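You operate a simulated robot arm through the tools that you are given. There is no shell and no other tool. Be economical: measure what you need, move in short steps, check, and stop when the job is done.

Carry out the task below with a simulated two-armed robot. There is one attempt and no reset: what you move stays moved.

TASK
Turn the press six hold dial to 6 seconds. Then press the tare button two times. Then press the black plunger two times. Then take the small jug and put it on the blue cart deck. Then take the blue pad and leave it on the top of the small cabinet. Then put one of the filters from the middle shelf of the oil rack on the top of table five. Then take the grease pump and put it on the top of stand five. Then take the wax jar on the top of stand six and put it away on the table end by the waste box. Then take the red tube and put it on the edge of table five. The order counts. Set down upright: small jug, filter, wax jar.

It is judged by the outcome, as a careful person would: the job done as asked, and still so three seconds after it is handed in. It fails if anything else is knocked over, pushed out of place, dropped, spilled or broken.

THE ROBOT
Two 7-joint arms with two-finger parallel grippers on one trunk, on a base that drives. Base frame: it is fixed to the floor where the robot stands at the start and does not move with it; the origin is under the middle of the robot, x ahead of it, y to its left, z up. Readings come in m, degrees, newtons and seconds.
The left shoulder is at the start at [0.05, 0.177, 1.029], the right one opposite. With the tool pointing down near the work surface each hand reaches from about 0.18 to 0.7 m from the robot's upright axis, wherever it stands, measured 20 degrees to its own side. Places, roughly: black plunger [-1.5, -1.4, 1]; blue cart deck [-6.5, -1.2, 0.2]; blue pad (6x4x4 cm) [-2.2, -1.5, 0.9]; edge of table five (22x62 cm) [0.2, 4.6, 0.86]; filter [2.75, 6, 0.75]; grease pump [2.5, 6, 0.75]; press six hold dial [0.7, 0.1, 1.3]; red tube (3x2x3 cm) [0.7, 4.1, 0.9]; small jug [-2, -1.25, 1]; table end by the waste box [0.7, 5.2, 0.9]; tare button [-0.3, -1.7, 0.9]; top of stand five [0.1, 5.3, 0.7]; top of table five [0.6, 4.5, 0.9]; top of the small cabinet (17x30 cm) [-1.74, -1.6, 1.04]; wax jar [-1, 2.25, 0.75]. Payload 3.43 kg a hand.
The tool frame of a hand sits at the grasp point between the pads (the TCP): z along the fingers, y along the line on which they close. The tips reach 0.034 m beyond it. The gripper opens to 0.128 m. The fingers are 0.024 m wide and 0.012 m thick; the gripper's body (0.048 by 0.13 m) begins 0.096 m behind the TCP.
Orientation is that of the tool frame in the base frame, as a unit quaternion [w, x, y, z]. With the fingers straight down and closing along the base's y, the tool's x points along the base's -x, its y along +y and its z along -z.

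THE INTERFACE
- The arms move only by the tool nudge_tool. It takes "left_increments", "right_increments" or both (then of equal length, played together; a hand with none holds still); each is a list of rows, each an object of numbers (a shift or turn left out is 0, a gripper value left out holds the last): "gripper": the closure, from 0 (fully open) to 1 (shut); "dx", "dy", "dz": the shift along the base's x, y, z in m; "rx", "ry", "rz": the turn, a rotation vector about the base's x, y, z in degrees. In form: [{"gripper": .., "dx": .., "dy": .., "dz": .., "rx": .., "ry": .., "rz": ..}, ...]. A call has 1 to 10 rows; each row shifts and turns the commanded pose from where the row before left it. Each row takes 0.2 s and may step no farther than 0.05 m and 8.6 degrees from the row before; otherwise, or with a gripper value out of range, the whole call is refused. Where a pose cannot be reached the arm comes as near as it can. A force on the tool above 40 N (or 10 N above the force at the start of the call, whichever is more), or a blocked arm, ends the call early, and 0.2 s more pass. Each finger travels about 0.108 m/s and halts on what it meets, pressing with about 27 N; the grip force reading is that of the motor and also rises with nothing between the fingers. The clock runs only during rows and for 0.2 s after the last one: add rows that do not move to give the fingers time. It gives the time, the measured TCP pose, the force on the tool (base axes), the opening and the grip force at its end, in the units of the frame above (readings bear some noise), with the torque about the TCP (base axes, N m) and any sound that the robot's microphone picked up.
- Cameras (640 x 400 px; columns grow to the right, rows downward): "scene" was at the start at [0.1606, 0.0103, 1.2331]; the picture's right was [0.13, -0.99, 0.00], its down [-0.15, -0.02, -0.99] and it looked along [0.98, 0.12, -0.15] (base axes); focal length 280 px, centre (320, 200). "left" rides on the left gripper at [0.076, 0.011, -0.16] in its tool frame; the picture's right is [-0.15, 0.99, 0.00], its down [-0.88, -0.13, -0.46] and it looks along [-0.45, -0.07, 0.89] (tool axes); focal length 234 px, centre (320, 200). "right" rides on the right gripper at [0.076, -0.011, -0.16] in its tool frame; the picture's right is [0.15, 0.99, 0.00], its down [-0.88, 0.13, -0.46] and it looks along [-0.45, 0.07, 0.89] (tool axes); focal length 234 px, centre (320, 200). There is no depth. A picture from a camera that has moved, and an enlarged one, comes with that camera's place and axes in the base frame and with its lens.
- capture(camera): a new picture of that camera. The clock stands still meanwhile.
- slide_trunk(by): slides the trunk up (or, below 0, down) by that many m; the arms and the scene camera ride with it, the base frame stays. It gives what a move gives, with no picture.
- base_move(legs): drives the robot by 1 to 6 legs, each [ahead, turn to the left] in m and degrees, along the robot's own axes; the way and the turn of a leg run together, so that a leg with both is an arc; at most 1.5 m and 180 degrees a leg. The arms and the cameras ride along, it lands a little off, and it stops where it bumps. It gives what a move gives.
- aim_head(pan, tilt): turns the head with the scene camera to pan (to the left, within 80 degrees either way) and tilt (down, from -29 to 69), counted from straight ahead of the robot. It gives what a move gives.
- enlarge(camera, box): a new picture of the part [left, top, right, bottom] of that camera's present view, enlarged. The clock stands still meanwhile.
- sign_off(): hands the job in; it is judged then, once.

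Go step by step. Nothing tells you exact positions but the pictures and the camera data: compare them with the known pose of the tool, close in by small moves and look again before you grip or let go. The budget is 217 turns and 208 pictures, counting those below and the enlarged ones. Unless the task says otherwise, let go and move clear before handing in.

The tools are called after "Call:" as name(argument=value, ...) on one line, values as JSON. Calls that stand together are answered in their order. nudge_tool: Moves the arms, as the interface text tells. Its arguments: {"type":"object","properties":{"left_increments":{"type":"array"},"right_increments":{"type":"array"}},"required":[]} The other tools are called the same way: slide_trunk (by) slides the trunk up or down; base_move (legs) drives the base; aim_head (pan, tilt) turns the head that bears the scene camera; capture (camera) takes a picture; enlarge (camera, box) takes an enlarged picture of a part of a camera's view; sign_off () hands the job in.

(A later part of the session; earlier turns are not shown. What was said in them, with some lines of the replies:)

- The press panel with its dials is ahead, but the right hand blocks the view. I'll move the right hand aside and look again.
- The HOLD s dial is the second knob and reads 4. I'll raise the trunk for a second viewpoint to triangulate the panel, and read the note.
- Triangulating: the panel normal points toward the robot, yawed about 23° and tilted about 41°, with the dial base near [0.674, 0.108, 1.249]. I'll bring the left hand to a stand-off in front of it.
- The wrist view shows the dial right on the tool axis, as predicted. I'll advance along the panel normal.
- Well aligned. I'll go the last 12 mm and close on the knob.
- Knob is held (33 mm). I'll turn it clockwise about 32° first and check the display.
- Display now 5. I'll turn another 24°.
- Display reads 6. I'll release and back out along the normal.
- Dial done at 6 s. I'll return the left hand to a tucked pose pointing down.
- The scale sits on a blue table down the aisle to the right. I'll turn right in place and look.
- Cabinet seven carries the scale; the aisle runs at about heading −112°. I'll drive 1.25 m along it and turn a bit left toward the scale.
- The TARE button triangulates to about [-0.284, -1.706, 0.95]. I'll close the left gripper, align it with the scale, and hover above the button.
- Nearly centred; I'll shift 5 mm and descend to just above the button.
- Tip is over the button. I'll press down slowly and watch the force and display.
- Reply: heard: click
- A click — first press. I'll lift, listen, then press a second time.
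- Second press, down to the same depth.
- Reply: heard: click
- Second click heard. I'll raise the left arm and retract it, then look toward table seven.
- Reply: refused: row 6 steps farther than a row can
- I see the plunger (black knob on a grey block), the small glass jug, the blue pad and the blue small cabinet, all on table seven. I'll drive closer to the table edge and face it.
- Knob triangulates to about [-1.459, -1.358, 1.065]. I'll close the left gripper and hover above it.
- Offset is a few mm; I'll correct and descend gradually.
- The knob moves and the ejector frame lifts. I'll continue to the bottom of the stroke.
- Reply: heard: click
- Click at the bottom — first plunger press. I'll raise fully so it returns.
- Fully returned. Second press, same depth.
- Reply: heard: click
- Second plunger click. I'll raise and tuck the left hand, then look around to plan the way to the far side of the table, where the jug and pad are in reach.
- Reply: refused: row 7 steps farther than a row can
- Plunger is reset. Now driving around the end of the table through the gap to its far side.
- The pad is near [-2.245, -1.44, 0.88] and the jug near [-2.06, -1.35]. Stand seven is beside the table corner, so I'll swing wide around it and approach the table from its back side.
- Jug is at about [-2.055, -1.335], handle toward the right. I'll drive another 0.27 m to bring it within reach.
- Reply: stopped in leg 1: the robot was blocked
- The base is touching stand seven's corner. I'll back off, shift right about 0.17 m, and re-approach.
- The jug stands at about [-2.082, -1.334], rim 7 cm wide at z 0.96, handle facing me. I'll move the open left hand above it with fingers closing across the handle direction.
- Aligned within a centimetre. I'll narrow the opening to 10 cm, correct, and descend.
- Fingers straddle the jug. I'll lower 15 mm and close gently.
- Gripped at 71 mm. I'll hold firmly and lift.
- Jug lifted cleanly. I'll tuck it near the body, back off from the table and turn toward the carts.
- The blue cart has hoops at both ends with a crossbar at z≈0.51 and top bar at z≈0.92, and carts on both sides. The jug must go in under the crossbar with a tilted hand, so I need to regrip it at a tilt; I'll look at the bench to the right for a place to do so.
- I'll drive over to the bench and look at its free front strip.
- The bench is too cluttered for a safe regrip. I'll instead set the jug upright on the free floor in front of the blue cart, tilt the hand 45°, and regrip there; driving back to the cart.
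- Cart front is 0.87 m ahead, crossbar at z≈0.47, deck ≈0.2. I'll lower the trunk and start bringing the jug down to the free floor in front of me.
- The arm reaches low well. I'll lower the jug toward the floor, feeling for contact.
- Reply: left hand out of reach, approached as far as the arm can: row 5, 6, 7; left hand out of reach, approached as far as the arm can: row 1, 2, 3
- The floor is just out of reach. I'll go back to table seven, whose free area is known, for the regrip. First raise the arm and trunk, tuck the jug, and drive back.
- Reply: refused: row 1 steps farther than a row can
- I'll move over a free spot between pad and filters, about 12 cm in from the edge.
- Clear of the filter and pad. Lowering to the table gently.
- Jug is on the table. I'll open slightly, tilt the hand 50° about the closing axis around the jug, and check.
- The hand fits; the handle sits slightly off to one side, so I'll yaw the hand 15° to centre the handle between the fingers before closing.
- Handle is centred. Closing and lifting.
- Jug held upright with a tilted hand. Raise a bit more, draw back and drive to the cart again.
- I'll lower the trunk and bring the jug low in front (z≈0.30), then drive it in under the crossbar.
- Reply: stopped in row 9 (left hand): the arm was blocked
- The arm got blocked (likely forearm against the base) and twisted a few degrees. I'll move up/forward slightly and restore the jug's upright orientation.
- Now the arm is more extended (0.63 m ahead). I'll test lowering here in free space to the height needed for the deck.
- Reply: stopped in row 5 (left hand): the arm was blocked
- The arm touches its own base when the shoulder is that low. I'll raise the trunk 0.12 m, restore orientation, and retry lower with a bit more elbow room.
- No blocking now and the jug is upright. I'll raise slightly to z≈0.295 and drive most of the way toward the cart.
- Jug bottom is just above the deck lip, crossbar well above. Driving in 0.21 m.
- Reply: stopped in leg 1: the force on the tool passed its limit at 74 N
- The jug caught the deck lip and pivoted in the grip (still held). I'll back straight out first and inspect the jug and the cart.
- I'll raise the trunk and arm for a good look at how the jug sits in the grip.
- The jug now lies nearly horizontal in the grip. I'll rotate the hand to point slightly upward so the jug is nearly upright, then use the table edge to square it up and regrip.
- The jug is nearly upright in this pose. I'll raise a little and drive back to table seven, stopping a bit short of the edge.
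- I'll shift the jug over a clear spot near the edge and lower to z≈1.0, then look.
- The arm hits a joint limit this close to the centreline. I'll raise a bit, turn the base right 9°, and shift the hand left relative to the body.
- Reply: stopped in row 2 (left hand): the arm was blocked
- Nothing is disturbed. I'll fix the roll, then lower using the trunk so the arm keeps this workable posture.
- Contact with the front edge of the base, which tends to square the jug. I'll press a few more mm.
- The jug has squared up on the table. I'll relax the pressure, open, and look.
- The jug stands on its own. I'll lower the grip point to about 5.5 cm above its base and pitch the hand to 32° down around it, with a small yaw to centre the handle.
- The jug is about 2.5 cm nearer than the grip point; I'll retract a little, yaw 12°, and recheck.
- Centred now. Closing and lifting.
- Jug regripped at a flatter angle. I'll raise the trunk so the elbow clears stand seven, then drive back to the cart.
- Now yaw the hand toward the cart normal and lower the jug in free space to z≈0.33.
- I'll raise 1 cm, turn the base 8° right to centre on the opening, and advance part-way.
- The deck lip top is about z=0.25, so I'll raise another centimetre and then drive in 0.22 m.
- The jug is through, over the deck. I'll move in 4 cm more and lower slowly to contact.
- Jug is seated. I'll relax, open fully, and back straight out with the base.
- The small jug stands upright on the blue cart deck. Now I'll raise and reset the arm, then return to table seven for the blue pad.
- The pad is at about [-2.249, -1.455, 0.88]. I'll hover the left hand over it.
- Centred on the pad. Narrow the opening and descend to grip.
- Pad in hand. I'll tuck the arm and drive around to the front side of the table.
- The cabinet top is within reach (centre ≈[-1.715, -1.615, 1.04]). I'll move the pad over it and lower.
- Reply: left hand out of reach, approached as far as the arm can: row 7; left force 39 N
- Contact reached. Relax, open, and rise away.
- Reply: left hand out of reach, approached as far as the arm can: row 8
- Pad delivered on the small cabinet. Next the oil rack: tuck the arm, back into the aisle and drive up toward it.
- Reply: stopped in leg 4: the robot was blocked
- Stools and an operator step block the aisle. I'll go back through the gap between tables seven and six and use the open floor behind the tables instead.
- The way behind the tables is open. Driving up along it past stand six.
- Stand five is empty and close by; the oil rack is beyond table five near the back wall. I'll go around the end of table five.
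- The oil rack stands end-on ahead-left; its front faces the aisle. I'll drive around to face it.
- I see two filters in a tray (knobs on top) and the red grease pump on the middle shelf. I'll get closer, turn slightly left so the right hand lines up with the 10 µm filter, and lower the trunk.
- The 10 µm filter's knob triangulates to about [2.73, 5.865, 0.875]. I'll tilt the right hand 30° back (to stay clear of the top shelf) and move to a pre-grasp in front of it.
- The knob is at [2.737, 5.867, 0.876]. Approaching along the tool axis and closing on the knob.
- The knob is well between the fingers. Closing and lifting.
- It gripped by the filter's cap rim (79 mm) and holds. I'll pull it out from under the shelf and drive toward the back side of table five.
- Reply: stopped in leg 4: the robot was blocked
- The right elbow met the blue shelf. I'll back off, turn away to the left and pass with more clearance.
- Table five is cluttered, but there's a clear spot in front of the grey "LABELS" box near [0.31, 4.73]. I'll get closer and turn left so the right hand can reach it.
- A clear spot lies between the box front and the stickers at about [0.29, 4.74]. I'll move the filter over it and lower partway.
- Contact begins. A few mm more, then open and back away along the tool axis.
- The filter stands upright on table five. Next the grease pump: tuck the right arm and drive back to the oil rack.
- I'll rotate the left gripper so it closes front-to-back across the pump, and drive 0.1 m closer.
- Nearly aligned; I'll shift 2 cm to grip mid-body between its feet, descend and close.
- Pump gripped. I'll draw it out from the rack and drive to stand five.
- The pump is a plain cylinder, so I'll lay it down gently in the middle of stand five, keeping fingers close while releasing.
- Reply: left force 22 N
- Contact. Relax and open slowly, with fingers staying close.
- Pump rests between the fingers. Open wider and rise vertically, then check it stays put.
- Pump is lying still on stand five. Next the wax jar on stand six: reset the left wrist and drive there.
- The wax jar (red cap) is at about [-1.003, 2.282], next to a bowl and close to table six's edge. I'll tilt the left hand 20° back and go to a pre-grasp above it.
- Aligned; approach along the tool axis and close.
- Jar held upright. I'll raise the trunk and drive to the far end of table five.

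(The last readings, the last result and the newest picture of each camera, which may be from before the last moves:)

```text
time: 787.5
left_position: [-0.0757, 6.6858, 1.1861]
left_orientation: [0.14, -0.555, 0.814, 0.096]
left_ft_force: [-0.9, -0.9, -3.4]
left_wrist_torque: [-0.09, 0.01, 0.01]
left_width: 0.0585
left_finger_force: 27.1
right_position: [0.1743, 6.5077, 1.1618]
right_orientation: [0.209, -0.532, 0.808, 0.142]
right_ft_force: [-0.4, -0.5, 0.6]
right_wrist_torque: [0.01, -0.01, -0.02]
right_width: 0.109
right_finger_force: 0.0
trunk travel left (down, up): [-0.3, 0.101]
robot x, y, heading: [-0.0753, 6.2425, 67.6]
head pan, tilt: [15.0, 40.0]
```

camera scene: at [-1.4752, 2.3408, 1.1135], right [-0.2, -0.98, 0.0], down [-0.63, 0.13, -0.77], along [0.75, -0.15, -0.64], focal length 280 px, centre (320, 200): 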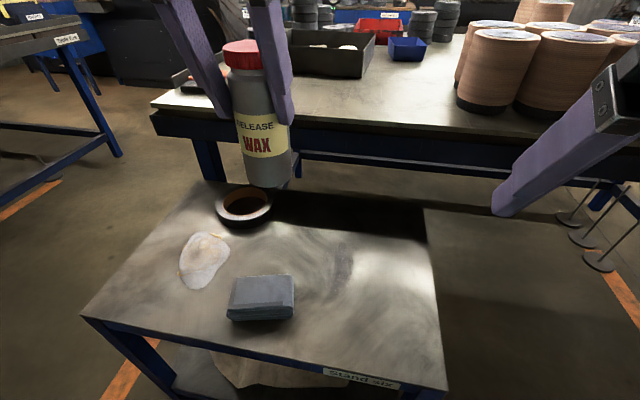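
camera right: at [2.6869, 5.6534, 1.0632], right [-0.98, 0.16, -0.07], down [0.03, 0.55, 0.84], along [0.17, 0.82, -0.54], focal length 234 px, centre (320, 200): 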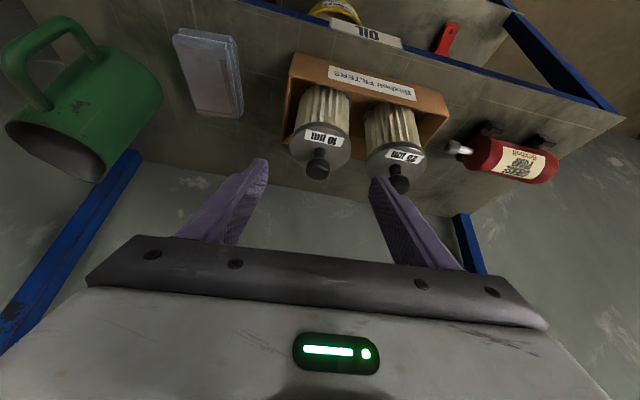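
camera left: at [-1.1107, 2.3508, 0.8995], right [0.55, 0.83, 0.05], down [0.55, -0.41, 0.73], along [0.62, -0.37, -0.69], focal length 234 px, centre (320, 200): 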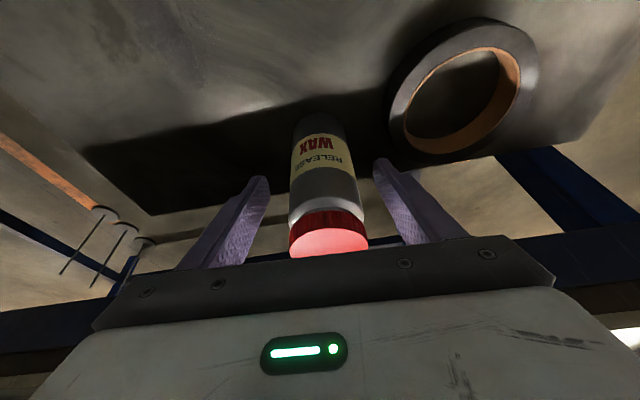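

Call:
base_move(legs=[[0, -93.1], [0.96, 0], [0, -87.5]])

Call:
aim_head(pan=5, tilt=42)

Call:
capture(camera="scene")

```text
time: 800.0
left_position: [0.8003, 5.3932, 1.1855]
left_orientation: [0.1, 0.8, 0.575, -0.138]
left_ft_force: [0.5, -0.2, -4.4]
left_wrist_torque: [0.1, -0.1, -0.04]
left_width: 0.0586
left_finger_force: 27.0
right_position: [0.5415, 5.5576, 1.1618]
right_orientation: [0.147, 0.795, 0.551, -0.206]
right_ft_force: [0.1, 0.4, 0.5]
right_wrist_torque: [0.01, -0.01, 0.03]
right_width: 0.1091
right_finger_force: 0.1
trunk travel left (down, up): [-0.3, 0.101]
robot x, y, heading: [0.7819, 5.831, -109.5]
head pan, tilt: [15.0, 40.0]
```

```text
time: 800.7
left_position: [0.7997, 5.3923, 1.1851]
left_orientation: [0.099, 0.8, 0.576, -0.138]
left_ft_force: [0.1, -0.6, -4.4]
left_wrist_torque: [0.08, -0.01, -0.01]
left_width: 0.0585
left_finger_force: 27.1
right_position: [0.5415, 5.5595, 1.1622]
right_orientation: [0.146, 0.795, 0.551, -0.206]
right_ft_force: [0.4, 0.5, 0.1]
right_wrist_torque: [-0.02, 0.02, 0.03]
right_width: 0.1088
right_finger_force: 0.0
trunk travel left (down, up): [-0.3, 0.101]
robot x, y, heading: [0.7814, 5.837, -109.3]
head pan, tilt: [5.0, 42.0]
```

```text
28 pictures are left
camera scene: at [0.7353, 5.6847, 1.2806], right [-0.97, 0.25, 0.0], down [0.17, 0.65, -0.74], along [-0.19, -0.72, -0.67], focal length 280 px, centre (320, 200)
```

scene: 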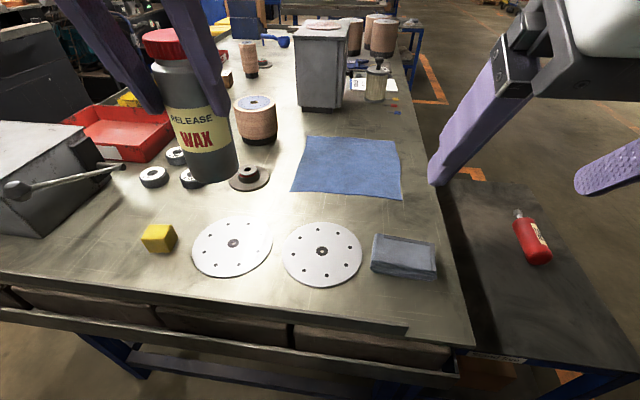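

Pump and filter are still in place. A free spot sits between the discs and the blue cloth at about [0.73, 5.26], the table end. I'll bring the jar over it and lower.

Call:
nudge_tool(left_increments=[{"dx": -0.018, "dy": -0.033}, {"dx": -0.018, "dy": -0.033}, {"dx": -0.017, "dy": -0.033}, {"dx": -0.017, "dy": -0.033}, {"dz": -0.045}, {"dz": -0.045}, {"dz": -0.045}, {"dz": -0.03}, {}])

Call:
capture(camera="scene")

Call:
capture(camera="left")

```text
time: 802.7
left_position: [0.7287, 5.2591, 1.0195]
left_orientation: [0.1, 0.799, 0.576, -0.138]
left_ft_force: [0.4, -0.8, -4.0]
left_wrist_torque: [0.1, -0.02, -0.03]
left_width: 0.0586
left_finger_force: 26.9
right_position: [0.5405, 5.5584, 1.1619]
right_orientation: [0.147, 0.795, 0.552, -0.206]
right_ft_force: [-0.1, -0.4, 0.2]
right_wrist_torque: [-0.02, 0.0, -0.01]
right_width: 0.1085
right_finger_force: 0.0
trunk travel left (down, up): [-0.3, 0.101]
robot x, y, heading: [0.7811, 5.8334, -109.3]
head pan, tilt: [5.0, 42.0]
```

```text
27 pictures are left
camera scene: at [0.7352, 5.6847, 1.2806], right [-0.97, 0.25, 0.0], down [0.17, 0.65, -0.74], along [-0.19, -0.72, -0.67], focal length 280 px, centre (320, 200)
```

scene: 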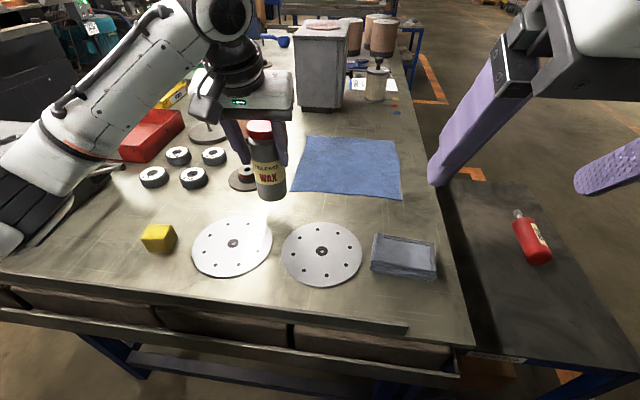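

```text
26 pictures are left
camera left: at [0.78, 5.3737, 1.144], right [0.89, -0.44, 0.05], down [-0.34, -0.6, 0.72], along [-0.29, -0.67, -0.69], focal length 234 px, centre (320, 200)
```

left: 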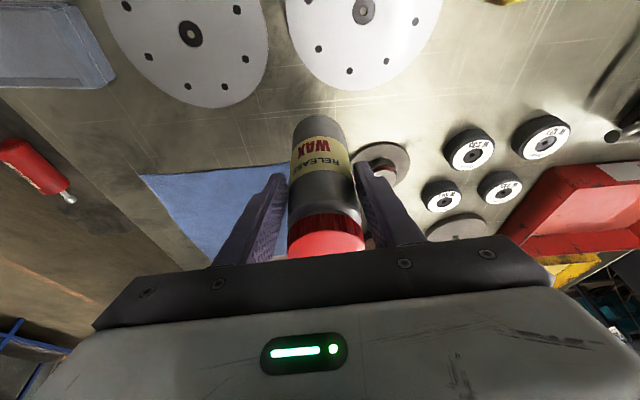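

Call:
nudge_tool(left_increments=[{"dz": -0.015}, {"dz": -0.012}, {"dz": -0.008}, {}])

Call:
nudge_tool(left_increments=[{"dz": -0.004}, {"dz": -0.004}, {"dz": -0.004}, {}])

Call:
nudge_tool(left_increments=[{"dz": -0.003}, {"dz": -0.003}, {}])

```text
time: 803.7
left_position: [0.7301, 5.2609, 0.9846]
left_orientation: [0.099, 0.8, 0.576, -0.138]
left_ft_force: [0.7, 0.4, -4.6]
left_wrist_torque: [0.09, -0.05, 0.01]
left_width: 0.0586
left_finger_force: 27.1
right_position: [0.5419, 5.5594, 1.162]
right_orientation: [0.146, 0.795, 0.551, -0.206]
right_ft_force: [-0.7, 0.9, 0.3]
right_wrist_torque: [-0.01, 0.0, 0.03]
right_width: 0.1088
right_finger_force: 0.1
trunk travel left (down, up): [-0.3, 0.101]
robot x, y, heading: [0.783, 5.8319, -109.6]
head pan, tilt: [5.0, 42.0]
```

```text
time: 804.7
left_position: [0.7304, 5.2617, 0.9767]
left_orientation: [0.1, 0.799, 0.576, -0.141]
left_ft_force: [1.9, -0.8, 10.5]
left_wrist_torque: [0.01, 0.02, 0.03]
left_width: 0.0584
left_finger_force: 27.1
right_position: [0.5403, 5.5591, 1.1627]
right_orientation: [0.147, 0.795, 0.552, -0.206]
right_ft_force: [-0.1, -0.2, -0.1]
right_wrist_torque: [-0.02, 0.02, 0.01]
right_width: 0.1087
right_finger_force: 0.0
trunk travel left (down, up): [-0.3, 0.101]
robot x, y, heading: [0.7797, 5.8321, -109.4]
head pan, tilt: [5.0, 42.0]
```

```text
time: 805.5
left_position: [0.7306, 5.2614, 0.9709]
left_orientation: [0.102, 0.799, 0.576, -0.141]
left_ft_force: [1.3, -5.5, 21.0]
left_wrist_torque: [-0.65, 0.12, -0.04]
left_width: 0.0585
left_finger_force: 27.5
right_position: [0.542, 5.5603, 1.1631]
right_orientation: [0.147, 0.795, 0.551, -0.207]
right_ft_force: [-0.5, 0.7, -0.3]
right_wrist_torque: [-0.03, 0.0, 0.0]
right_width: 0.1085
right_finger_force: 0.0
trunk travel left (down, up): [-0.3, 0.101]
robot x, y, heading: [0.7815, 5.8321, -109.5]
head pan, tilt: [5.0, 42.0]
```

Jar is down. Relax, open and back away along the tool axis.

Call:
nudge_tool(left_increments=[{"dz": 0.005}, {"gripper": 0.4}, {"gripper": 0.28}, {}, {"dx": 0.003, "dy": 0.01, "dz": 0.028}, {"dx": 0.004, "dy": 0.014, "dz": 0.04}, {"dx": 0.004, "dy": 0.014, "dz": 0.04}, {"dx": 0.004, "dy": 0.014, "dz": 0.04}, {"dx": 0.004, "dy": 0.02, "dz": 0.04}, {"dx": 0.01, "dy": 0.04, "dz": 0.02}])

Call:
capture(camera="scene")

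```text
time: 807.7
left_position: [0.7629, 5.3755, 1.1833]
left_orientation: [0.101, 0.799, 0.577, -0.139]
left_ft_force: [-0.7, -0.1, -0.3]
left_wrist_torque: [0.02, 0.02, -0.05]
left_width: 0.092
left_finger_force: 0.2
right_position: [0.5409, 5.5593, 1.1624]
right_orientation: [0.147, 0.795, 0.552, -0.206]
right_ft_force: [0.0, -0.2, -0.5]
right_wrist_torque: [-0.04, 0.04, 0.01]
right_width: 0.1086
right_finger_force: 0.0
trunk travel left (down, up): [-0.3, 0.101]
robot x, y, heading: [0.7774, 5.8324, -109.4]
head pan, tilt: [5.0, 42.0]
```

```text
25 pictures are left
camera scene: at [0.7355, 5.6858, 1.2807], right [-0.97, 0.25, 0.0], down [0.17, 0.65, -0.74], along [-0.19, -0.72, -0.67], focal length 280 px, centre (320, 200)
```

scene: 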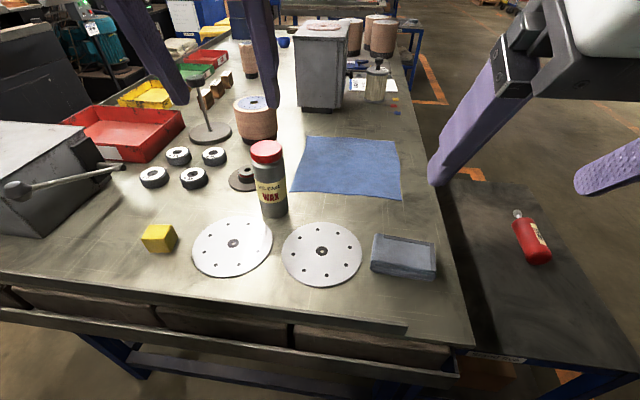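

The wax jar stands upright at the table end. Last: the red tube near table five's aisle side. I'll go around into the aisle.

Call:
base_move(legs=[[0, 89.6], [1.36, 0], [0, -93]])

Call:
aim_head(pan=0, tilt=25)

Call:
capture(camera="scene")

```text
time: 822.1
left_position: [2.0143, 4.9169, 1.1827]
left_orientation: [0.097, 0.807, 0.565, -0.139]
left_ft_force: [-0.5, -0.1, 0.5]
left_wrist_torque: [-0.01, 0.0, -0.02]
left_width: 0.0924
left_finger_force: 0.0
right_position: [1.7969, 5.1082, 1.1618]
right_orientation: [0.144, 0.803, 0.54, -0.208]
right_ft_force: [0.5, -0.5, 0.2]
right_wrist_torque: [0.04, 0.0, -0.02]
right_width: 0.1087
right_finger_force: 0.1
trunk travel left (down, up): [-0.3, 0.101]
robot x, y, heading: [2.0398, 5.3705, -111.1]
head pan, tilt: [5.0, 42.0]
```

```text
time: 822.9
left_position: [2.013, 4.9176, 1.1834]
left_orientation: [0.098, 0.807, 0.565, -0.141]
left_ft_force: [-0.5, 0.6, 0.8]
left_wrist_torque: [-0.01, 0.0, -0.01]
left_width: 0.0922
left_finger_force: 0.0
right_position: [1.7964, 5.1081, 1.163]
right_orientation: [0.144, 0.802, 0.542, -0.207]
right_ft_force: [0.0, 0.3, 0.4]
right_wrist_torque: [0.0, 0.01, -0.01]
right_width: 0.1091
right_finger_force: 0.1
trunk travel left (down, up): [-0.3, 0.101]
robot x, y, heading: [2.0442, 5.3751, -110.8]
head pan, tilt: [0.0, 25.0]
```

```text
24 pictures are left
camera scene: at [1.9846, 5.2237, 1.3068], right [-0.93, 0.36, 0.0], down [0.15, 0.4, -0.91], along [-0.32, -0.85, -0.42], focal length 280 px, centre (320, 200)
```

scene: 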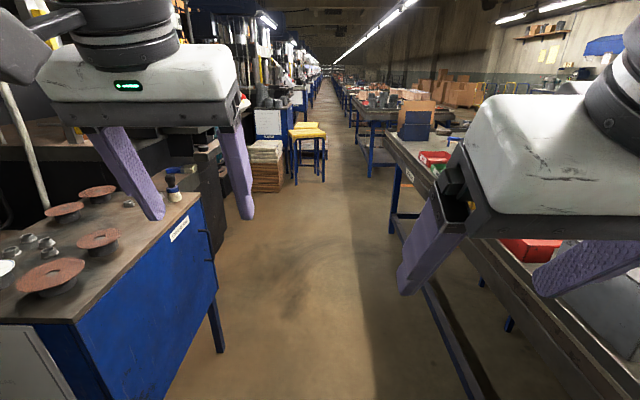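

The aisle is clear. I'll drive 1.5 m down, turn to face table five and approach.

Call:
base_move(legs=[[0, -2.2], [1.5, 0], [0, -90], [0.2, 0]])

Call:
aim_head(pan=10, tilt=42)

Call:
capture(camera="scene")

```text
time: 835.8
left_position: [0.7932, 4.1214, 1.1832]
left_orientation: [-0.034, 0.966, -0.197, -0.166]
left_ft_force: [0.1, -0.6, -0.5]
left_wrist_torque: [-0.04, -0.03, -0.01]
left_width: 0.092
left_finger_force: 0.1
right_position: [0.9959, 4.3275, 1.1614]
right_orientation: [-0.051, 0.945, -0.209, -0.246]
right_ft_force: [0.2, -0.1, 0.1]
right_wrist_torque: [0.01, -0.03, -0.01]
right_width: 0.1088
right_finger_force: 0.1
trunk travel left (down, up): [-0.3, 0.101]
robot x, y, heading: [1.2492, 4.0702, 155.9]
head pan, tilt: [0.0, 25.0]
```

```text
time: 836.6
left_position: [0.7952, 4.1211, 1.183]
left_orientation: [-0.034, 0.966, -0.197, -0.167]
left_ft_force: [-0.1, 0.5, 0.4]
left_wrist_torque: [0.01, 0.0, -0.01]
left_width: 0.0921
left_finger_force: 0.1
right_position: [0.9967, 4.3269, 1.1615]
right_orientation: [-0.051, 0.945, -0.209, -0.248]
right_ft_force: [-0.2, -0.8, 0.0]
right_wrist_torque: [0.02, -0.01, 0.02]
right_width: 0.1085
right_finger_force: 0.0
trunk travel left (down, up): [-0.3, 0.101]
robot x, y, heading: [1.2485, 4.0669, 156.1]
head pan, tilt: [10.0, 42.0]
```

```text
23 pictures are left
camera scene: at [1.1052, 4.1138, 1.2807], right [0.24, 0.97, 0.0], down [0.65, -0.16, -0.74], along [-0.72, 0.18, -0.67], focal length 280 px, centre (320, 200)
```

scene: 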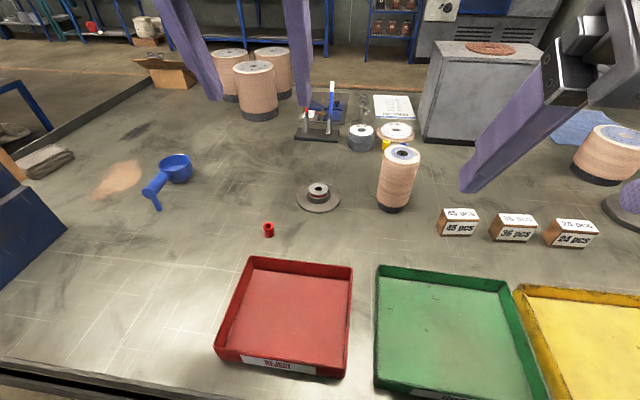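

The red tube is at about [0.737, 4.104]. I'll set the left hand vertical above it and look.

Call:
nudge_tool(left_increments=[{"rx": -2.7, "ry": -6.1, "dx": -0.02, "dy": -0.006, "gripper": 0.5}, {"rx": -2.7, "ry": -6.1, "dx": -0.02, "dy": -0.006}, {"rx": -2.7, "ry": -6.1, "dx": -0.018, "dy": -0.005}, {"dz": -0.045}, {"dz": -0.045}, {"dz": -0.045}, {"dz": -0.04}, {}])

Call:
capture(camera="left")

```text
time: 838.4
left_position: [0.739, 4.1034, 1.0092]
left_orientation: [0.003, 0.98, -0.2, 0.002]
left_ft_force: [0.0, -0.4, 0.3]
left_wrist_torque: [0.04, 0.0, 0.0]
left_width: 0.0642
left_finger_force: 0.0
right_position: [0.9972, 4.3258, 1.1627]
right_orientation: [-0.051, 0.945, -0.209, -0.247]
right_ft_force: [0.1, -0.6, 0.0]
right_wrist_torque: [-0.02, -0.02, -0.03]
right_width: 0.109
right_finger_force: 0.0
trunk travel left (down, up): [-0.3, 0.101]
robot x, y, heading: [1.2493, 4.0673, 155.9]
head pan, tilt: [10.0, 42.0]
```

```text
22 pictures are left
camera left: at [0.8052, 4.0645, 1.1685], right [-0.52, -0.85, 0.0], down [-0.76, 0.47, 0.45], along [-0.39, 0.23, -0.89], focal length 234 px, centre (320, 200)
```

left: 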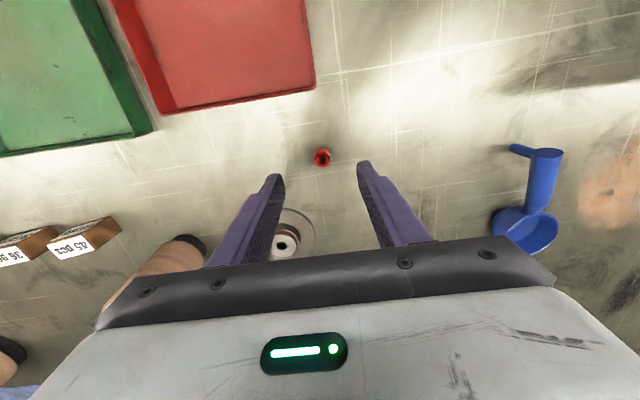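

Call:
nudge_tool(left_increments=[{"dx": -0.0125, "dy": 0.005, "dz": -0.03}, {"dz": -0.03}, {"dz": -0.025}, {"dz": -0.014}, {}])

Call:
enlarge(camera="left", box=[220, 100, 420, 260])

```text
time: 839.6
left_position: [0.7237, 4.1088, 0.9077]
left_orientation: [0.003, 0.98, -0.199, 0.002]
left_ft_force: [0.3, 0.3, -0.2]
left_wrist_torque: [0.03, 0.0, -0.03]
left_width: 0.0639
left_finger_force: 0.1
right_position: [0.9965, 4.3273, 1.1631]
right_orientation: [-0.053, 0.945, -0.209, -0.247]
right_ft_force: [0.1, 0.0, 0.6]
right_wrist_torque: [-0.04, -0.01, 0.0]
right_width: 0.1089
right_finger_force: 0.1
trunk travel left (down, up): [-0.3, 0.101]
robot x, y, heading: [1.2528, 4.0635, 155.9]
head pan, tilt: [10.0, 42.0]
```

```text
2.50 times, centred on (320, 180) of left
camera zoom: at [0.7907, 4.071, 1.0671], right [-0.52, -0.85, 0.0], down [-0.76, 0.47, 0.45], along [-0.39, 0.23, -0.89], focal length 585 px, centre (320, 250)
```

zoom: 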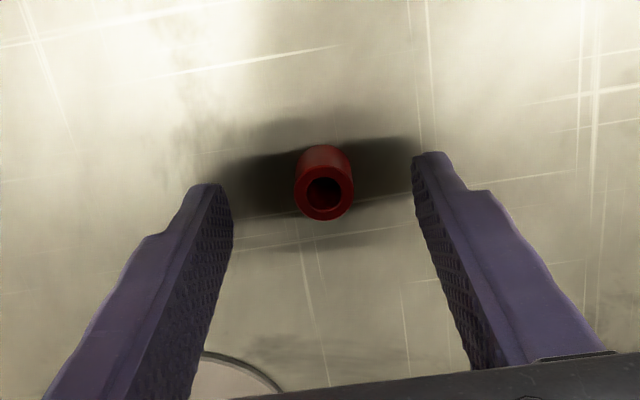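

The tube is right between the fingertips. Lower 4 mm, close, lift.

Call:
nudge_tool(left_increments=[{"dz": -0.004}, {"gripper": 1}, {}, {}, {}, {"dz": 0.02}, {"dz": 0.04}, {"dz": 0.045}, {"dz": 0.045}])

Call:
enlarge(camera="left", box=[220, 100, 420, 260])

```text
time: 841.6
left_position: [0.7221, 4.1071, 1.0569]
left_orientation: [0.004, 0.98, -0.199, 0.003]
left_ft_force: [-1.0, 0.5, -0.5]
left_wrist_torque: [0.04, -0.03, 0.02]
left_width: 0.017
left_finger_force: 26.9
right_position: [0.9983, 4.3276, 1.1624]
right_orientation: [-0.051, 0.945, -0.208, -0.248]
right_ft_force: [0.5, -0.8, 0.7]
right_wrist_torque: [-0.01, 0.02, 0.0]
right_width: 0.1087
right_finger_force: 0.0
trunk travel left (down, up): [-0.3, 0.101]
robot x, y, heading: [1.2494, 4.0689, 155.8]
head pan, tilt: [10.0, 42.0]
```

```text
2.50 times, centred on (320, 180) of left
camera zoom: at [0.7889, 4.0686, 1.2154], right [-0.52, -0.85, 0.01], down [-0.76, 0.47, 0.45], along [-0.39, 0.23, -0.89], focal length 585 px, centre (320, 250)
```

zoom: 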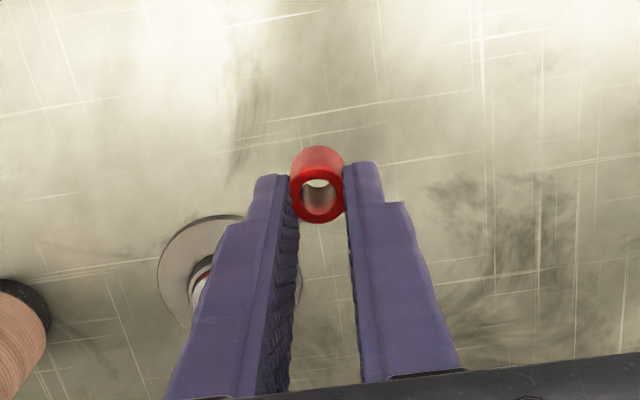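

Tube gripped. Tuck the arm and drive back around to the rear side of table five.

Call:
nudge_tool(left_increments=[{"dz": 0.045}, {"dz": 0.045}, {"dx": 0.035, "dy": -0.015}, {"dx": 0.035, "dy": -0.015}, {"dx": 0.03, "dy": -0.015}, {}])

Call:
base_move(legs=[[-0.2, 0], [0, -88.9], [1.5, 0], [0, 91.9], [1.15, 0]])

```text
time: 843.0
left_position: [0.826, 4.0626, 1.1454]
left_orientation: [0.003, 0.98, -0.199, 0.002]
left_ft_force: [0.0, -0.2, 0.2]
left_wrist_torque: [0.01, 0.01, -0.02]
left_width: 0.0172
left_finger_force: 27.7
right_position: [0.9972, 4.3275, 1.1616]
right_orientation: [-0.052, 0.944, -0.21, -0.248]
right_ft_force: [0.0, -0.3, -0.1]
right_wrist_torque: [0.0, 0.0, -0.01]
right_width: 0.1088
right_finger_force: 0.1
trunk travel left (down, up): [-0.3, 0.101]
robot x, y, heading: [1.2528, 4.0667, 156.0]
head pan, tilt: [10.0, 42.0]
```

```text
time: 864.6
left_position: [0.4465, 5.6711, 1.1455]
left_orientation: [0.003, 0.99, -0.138, 0.003]
left_ft_force: [0.7, 0.6, -0.2]
left_wrist_torque: [0.0, -0.02, -0.02]
left_width: 0.0172
left_finger_force: 27.0
right_position: [0.5834, 5.9542, 1.1628]
right_orientation: [-0.035, 0.956, -0.149, -0.25]
right_ft_force: [-1.1, 0.1, 0.1]
right_wrist_torque: [0.03, 0.0, -0.05]
right_width: 0.1089
right_finger_force: 0.2
trunk travel left (down, up): [-0.3, 0.101]
robot x, y, heading: [0.869, 5.7275, 163.2]
head pan, tilt: [10.0, 42.0]
```

Call:
base_move(legs=[[0, -9.2], [1.08, 0], [0, 91.5], [1.37, 0], [0, 91.5], [0.3, 0]])

Call:
aim_head(pan=0, tilt=40)

Call:
capture(camera="scene")

```text
time: 886.5
left_position: [0.1, 4.8284, 1.1457]
left_orientation: [-0.004, 0.188, 0.982, 0.003]
left_ft_force: [0.2, -0.2, 0.0]
left_wrist_torque: [0.0, 0.0, 0.01]
left_width: 0.0173
left_finger_force: 27.1
right_position: [-0.0641, 4.5603, 1.1608]
right_orientation: [0.248, 0.198, 0.947, -0.049]
right_ft_force: [0.9, 0.1, 0.2]
right_wrist_torque: [0.02, 0.01, -0.02]
right_width: 0.1085
right_finger_force: 0.1
trunk travel left (down, up): [-0.3, 0.101]
robot x, y, heading: [-0.3277, 4.8156, -22.7]
head pan, tilt: [10.0, 42.0]
```

```text
time: 887.2
left_position: [0.0998, 4.8291, 1.1461]
left_orientation: [-0.003, 0.187, 0.982, 0.003]
left_ft_force: [-0.6, 0.2, 0.2]
left_wrist_torque: [0.0, 0.0, -0.04]
left_width: 0.0171
left_finger_force: 27.4
right_position: [-0.0643, 4.5598, 1.1622]
right_orientation: [0.248, 0.197, 0.947, -0.049]
right_ft_force: [0.1, 0.6, 0.4]
right_wrist_torque: [0.02, 0.01, 0.02]
right_width: 0.1085
right_finger_force: 0.2
trunk travel left (down, up): [-0.3, 0.101]
robot x, y, heading: [-0.3286, 4.8172, -22.7]
head pan, tilt: [0.0, 40.0]
```

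```text
19 pictures are left
camera scene: at [-0.184, 4.7536, 1.2835], right [-0.38, -0.92, 0.0], down [-0.59, 0.25, -0.77], along [0.71, -0.29, -0.64], focal length 280 px, centre (320, 200)
```

scene: 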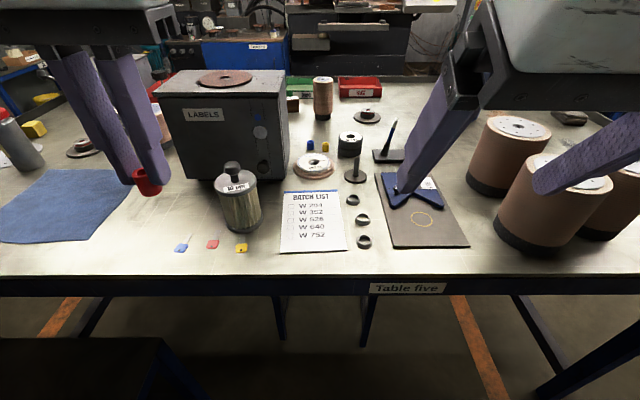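

The strip's near edge in front of the batch list is clear around [0.11, 4.61]. I'll turn slightly right, move the right hand aside and bring the tube over it.

Call:
base_move(legs=[[0, -12]])

```text
time: 888.4
left_position: [0.0949, 4.7425, 1.1471]
left_orientation: [-0.002, 0.287, 0.958, 0.005]
left_ft_force: [-0.3, -0.2, 1.2]
left_wrist_torque: [0.02, 0.0, 0.0]
left_width: 0.0171
left_finger_force: 26.9
right_position: [-0.1209, 4.5124, 1.1627]
right_orientation: [0.242, 0.292, 0.922, -0.073]
right_ft_force: [-0.2, -0.5, 0.0]
right_wrist_torque: [0.04, -0.03, 0.02]
right_width: 0.1088
right_finger_force: 0.0
trunk travel left (down, up): [-0.3, 0.101]
robot x, y, heading: [-0.3239, 4.8165, -34.3]
head pan, tilt: [0.0, 40.0]
```

Call:
nudge_tool(left_increments=[{"dx": 0.004, "dy": -0.033}, {"dx": 0.004, "dy": -0.033}, {"dx": 0.004, "dy": -0.033}, {"dx": 0.003, "dy": -0.0325}, {"dz": -0.045}, {"dz": -0.045}, {"dz": -0.045}, {}], right_increments=[{"dx": -0.022, "dy": -0.033}, {"dx": -0.022, "dy": -0.033}, {"dx": -0.015, "dy": -0.02}, {}, {}, {}, {}, {}])

Call:
capture(camera="left")

Call:
capture(camera="scene")

```text
time: 890.2
left_position: [0.1095, 4.6099, 1.0076]
left_orientation: [-0.003, 0.286, 0.958, 0.004]
left_ft_force: [0.2, 0.1, -0.2]
left_wrist_torque: [0.0, 0.0, 0.02]
left_width: 0.0173
left_finger_force: 26.8
right_position: [-0.1806, 4.4276, 1.1637]
right_orientation: [0.242, 0.292, 0.922, -0.073]
right_ft_force: [-0.7, 0.0, 0.2]
right_wrist_torque: [0.0, 0.03, 0.02]
right_width: 0.1088
right_finger_force: 0.1
trunk travel left (down, up): [-0.3, 0.101]
robot x, y, heading: [-0.3265, 4.816, -34.3]
head pan, tilt: [0.0, 40.0]
```

```text
18 pictures are left
camera left: at [0.0534, 4.6585, 1.1669], right [0.67, 0.75, 0.0], down [0.67, -0.6, 0.45], along [0.34, -0.3, -0.89], focal length 234 px, centre (320, 200)
```

left: 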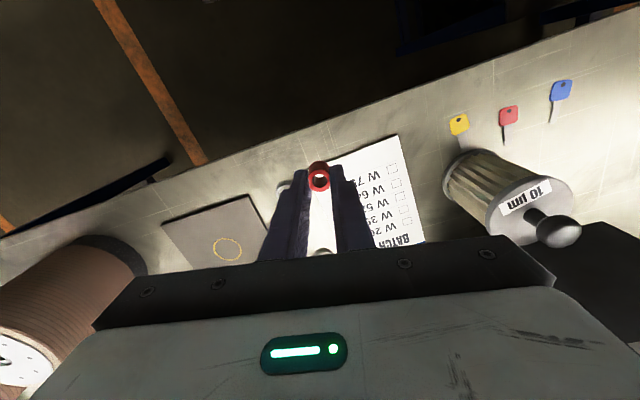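

```text
17 pictures are left
camera scene: at [-0.1991, 4.7259, 1.2836], right [-0.56, -0.83, 0.0], down [-0.53, 0.36, -0.77], along [0.63, -0.43, -0.64], focal length 280 px, centre (320, 200)
```

scene: 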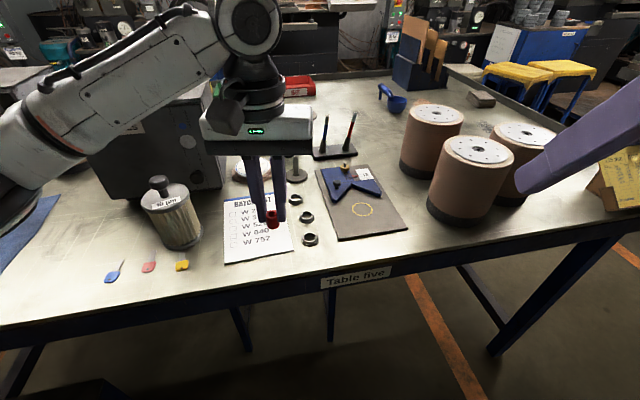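

Landing spot is about 3 cm in from the edge, clear of the paper. I'll nudge slightly inward and lower.

Call:
nudge_tool(left_increments=[{"dx": 0.004, "dy": -0.0125, "dz": -0.03}, {"dz": -0.03}, {"dz": -0.025}, {"dz": -0.01}, {}])

Call:
nudge_tool(left_increments=[{"dz": -0.003}, {"dz": -0.003}, {}])

Call:
capture(camera="left")

```text
time: 891.4
left_position: [0.1158, 4.5961, 0.9115]
left_orientation: [-0.001, 0.287, 0.958, 0.004]
left_ft_force: [-0.8, -0.4, -0.5]
left_wrist_torque: [-0.01, 0.0, -0.01]
left_width: 0.0169
left_finger_force: 26.9
right_position: [-0.182, 4.4274, 1.1642]
right_orientation: [0.242, 0.293, 0.922, -0.073]
right_ft_force: [0.7, 0.4, -0.4]
right_wrist_torque: [0.0, 0.0, 0.0]
right_width: 0.1086
right_finger_force: 0.1
trunk travel left (down, up): [-0.3, 0.101]
robot x, y, heading: [-0.3273, 4.8153, -34.3]
head pan, tilt: [0.0, 40.0]
```

```text
time: 892.2
left_position: [0.1125, 4.5963, 0.9085]
left_orientation: [-0.001, 0.287, 0.958, 0.004]
left_ft_force: [0.1, -0.1, 0.3]
left_wrist_torque: [0.0, 0.02, 0.02]
left_width: 0.0171
left_finger_force: 27.1
right_position: [-0.1821, 4.4284, 1.1638]
right_orientation: [0.242, 0.293, 0.922, -0.074]
right_ft_force: [0.5, 0.4, -0.2]
right_wrist_torque: [-0.03, -0.01, -0.02]
right_width: 0.1088
right_finger_force: 0.2
trunk travel left (down, up): [-0.3, 0.101]
robot x, y, heading: [-0.3254, 4.8121, -34.3]
head pan, tilt: [0.0, 40.0]
```

```text
16 pictures are left
camera left: at [0.0575, 4.6465, 1.0675], right [0.67, 0.75, 0.0], down [0.67, -0.6, 0.45], along [0.34, -0.3, -0.89], focal length 234 px, centre (320, 200)
```

left: 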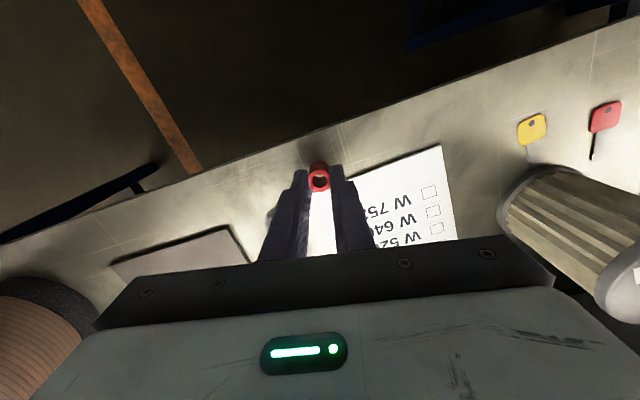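

Call:
nudge_tool(left_increments=[{"dz": -0.002}, {"dz": -0.002}, {"dz": -0.002}, {}])

Call:
nudge_tool(left_increments=[{"dz": -0.002}, {"dz": -0.002}, {}])

```text
time: 893.2
left_position: [0.1119, 4.5979, 0.9046]
left_orientation: [-0.001, 0.287, 0.958, 0.004]
left_ft_force: [0.4, -0.3, 1.3]
left_wrist_torque: [0.01, -0.02, 0.02]
left_width: 0.0171
left_finger_force: 26.8
right_position: [-0.1822, 4.4274, 1.1642]
right_orientation: [0.242, 0.292, 0.922, -0.073]
right_ft_force: [0.5, -0.3, 0.0]
right_wrist_torque: [-0.05, 0.03, 0.02]
right_width: 0.1088
right_finger_force: 0.0
trunk travel left (down, up): [-0.3, 0.101]
robot x, y, heading: [-0.3264, 4.8102, -34.3]
head pan, tilt: [0.0, 40.0]
```

```text
time: 894.0
left_position: [0.1122, 4.5975, 0.901]
left_orientation: [0.0, 0.287, 0.958, 0.004]
left_ft_force: [1.8, -1.4, 19.4]
left_wrist_torque: [-0.01, -0.02, 0.01]
left_width: 0.0178
left_finger_force: 26.8
right_position: [-0.1825, 4.4289, 1.1644]
right_orientation: [0.243, 0.291, 0.922, -0.073]
right_ft_force: [-0.5, 0.1, -0.4]
right_wrist_torque: [0.01, -0.02, -0.03]
right_width: 0.1087
right_finger_force: 0.1
trunk travel left (down, up): [-0.3, 0.101]
robot x, y, heading: [-0.3257, 4.8107, -34.2]
head pan, tilt: [0.0, 40.0]
```

Contact. Relax, open a little, and lift straight up.

Call:
nudge_tool(left_increments=[{"dz": 0.003}, {"gripper": 0.75}, {"gripper": 0.65}, {}, {"dz": 0.02}, {"dz": 0.03}, {"dz": 0.045}, {"dz": 0.045}, {"dz": 0.045}, {}])

Call:
capture(camera="left")

```text
time: 896.2
left_position: [0.1174, 4.5982, 1.0888]
left_orientation: [-0.002, 0.287, 0.958, 0.004]
left_ft_force: [0.0, -0.8, -0.7]
left_wrist_torque: [-0.01, -0.06, 0.0]
left_width: 0.0447
left_finger_force: 0.0
right_position: [-0.1823, 4.4284, 1.1641]
right_orientation: [0.242, 0.293, 0.922, -0.074]
right_ft_force: [0.6, 0.0, 0.3]
right_wrist_torque: [-0.01, 0.02, -0.01]
right_width: 0.1088
right_finger_force: 0.1
trunk travel left (down, up): [-0.3, 0.101]
robot x, y, heading: [-0.3248, 4.8133, -34.1]
head pan, tilt: [0.0, 40.0]
```

```text
15 pictures are left
camera left: at [0.0611, 4.6465, 1.2481], right [0.66, 0.75, 0.01], down [0.67, -0.6, 0.45], along [0.34, -0.3, -0.89], focal length 234 px, centre (320, 200)
```

left: 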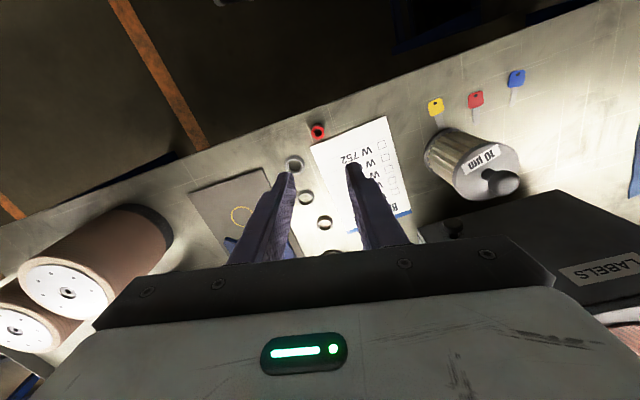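

The tube stands on the table's edge strip. I'll pull the arm back, back off the base, and take a last look.

Call:
nudge_tool(left_increments=[{"dz": 0.045}, {"dx": -0.04, "dy": 0.02}, {"dx": -0.04, "dy": 0.02}, {}])

Call:
base_move(legs=[[-0.25, 0]])

Call:
aim_head(pan=20, tilt=35)

Call:
capture(camera="scene")

```text
time: 897.2
left_position: [0.0331, 4.6374, 1.1329]
left_orientation: [-0.003, 0.286, 0.958, 0.004]
left_ft_force: [0.9, 0.6, 0.2]
left_wrist_torque: [0.01, 0.01, -0.01]
left_width: 0.0448
left_finger_force: 0.0
right_position: [-0.1811, 4.4273, 1.1629]
right_orientation: [0.242, 0.293, 0.922, -0.074]
right_ft_force: [1.0, -0.4, -0.4]
right_wrist_torque: [0.01, 0.02, -0.04]
right_width: 0.109
right_finger_force: 0.1
trunk travel left (down, up): [-0.3, 0.101]
robot x, y, heading: [-0.3274, 4.8152, -34.3]
head pan, tilt: [0.0, 40.0]
```

```text
time: 899.0
left_position: [-0.1735, 4.7774, 1.134]
left_orientation: [-0.002, 0.287, 0.958, 0.004]
left_ft_force: [-0.6, 0.6, -0.4]
left_wrist_torque: [-0.01, -0.05, -0.02]
left_width: 0.0447
left_finger_force: 0.0
right_position: [-0.387, 4.5678, 1.164]
right_orientation: [0.242, 0.293, 0.922, -0.073]
right_ft_force: [-0.4, 0.1, -0.6]
right_wrist_torque: [0.02, -0.02, -0.01]
right_width: 0.1088
right_finger_force: 0.1
trunk travel left (down, up): [-0.3, 0.101]
robot x, y, heading: [-0.5306, 4.9522, -34.2]
head pan, tilt: [0.0, 40.0]
```

```text
time: 899.8
left_position: [-0.1723, 4.7785, 1.1351]
left_orientation: [-0.002, 0.287, 0.958, 0.004]
left_ft_force: [-0.7, 0.4, -0.3]
left_wrist_torque: [0.0, 0.01, 0.0]
left_width: 0.045
left_finger_force: 0.1
right_position: [-0.3866, 4.5682, 1.164]
right_orientation: [0.242, 0.292, 0.922, -0.073]
right_ft_force: [-0.8, 0.2, 0.6]
right_wrist_torque: [-0.01, -0.05, 0.02]
right_width: 0.1087
right_finger_force: 0.1
trunk travel left (down, up): [-0.3, 0.101]
robot x, y, heading: [-0.5304, 4.951, -34.1]
head pan, tilt: [20.0, 35.0]
```

```text
14 pictures are left
camera scene: at [-0.3893, 4.8917, 1.2911], right [-0.25, -0.97, 0.0], down [-0.56, 0.14, -0.82], along [0.79, -0.2, -0.57], focal length 280 px, centre (320, 200)
```

scene: 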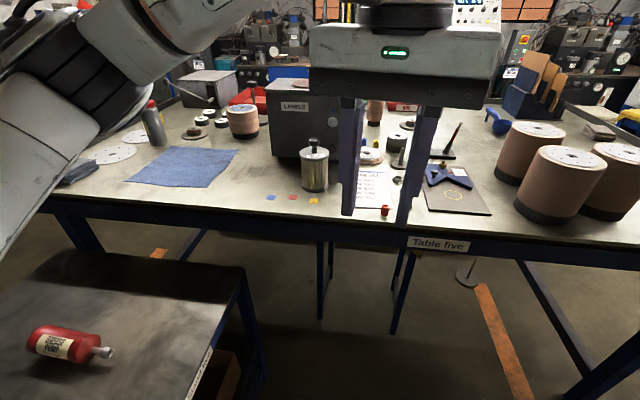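

Everything on and around table five is where it should be: the filter is upright, the tube is on the edge strip, the wax jar is upright at the table end, and the pump is lying still on stand five. Handing in.

Call:
sign_off()

```text
The job is handed in.
```

I did all nine steps in order and handed the job in; no result has come back yet.

- **Dial:** press six hold reads 6 s.
- **Tare button:** pressed twice, with a click each time.
- **Plunger:** pressed twice to the bottom, with a click each time, and it was back up afterwards.
- **Small jug:** upright on the blue cart deck. On the first try it caught the deck lip and tipped in the grip. I stood it upright on table seven, regripped it and placed it on the second try. The cart did not appear to move.
- **Blue pad:** on top of the small cabinet.
- **Filter:** the 10 µm one, upright on table five in front of the grey LABELS box.
- **Grease pump:** lying on stand five. It is a plain cylinder with no feet, but it stayed still in every later look.
- **Wax jar:** upright at the end of table five.
- **Red tube:** standing on the edge of table five, about 3 cm in from the rim.

The robot also bumped stand seven's corner, something low in the aisle by press six, and the blue shelf near the oil rack. I saw nothing displaced at stand seven or the shelf; I didn't look closely at the spot by press six.
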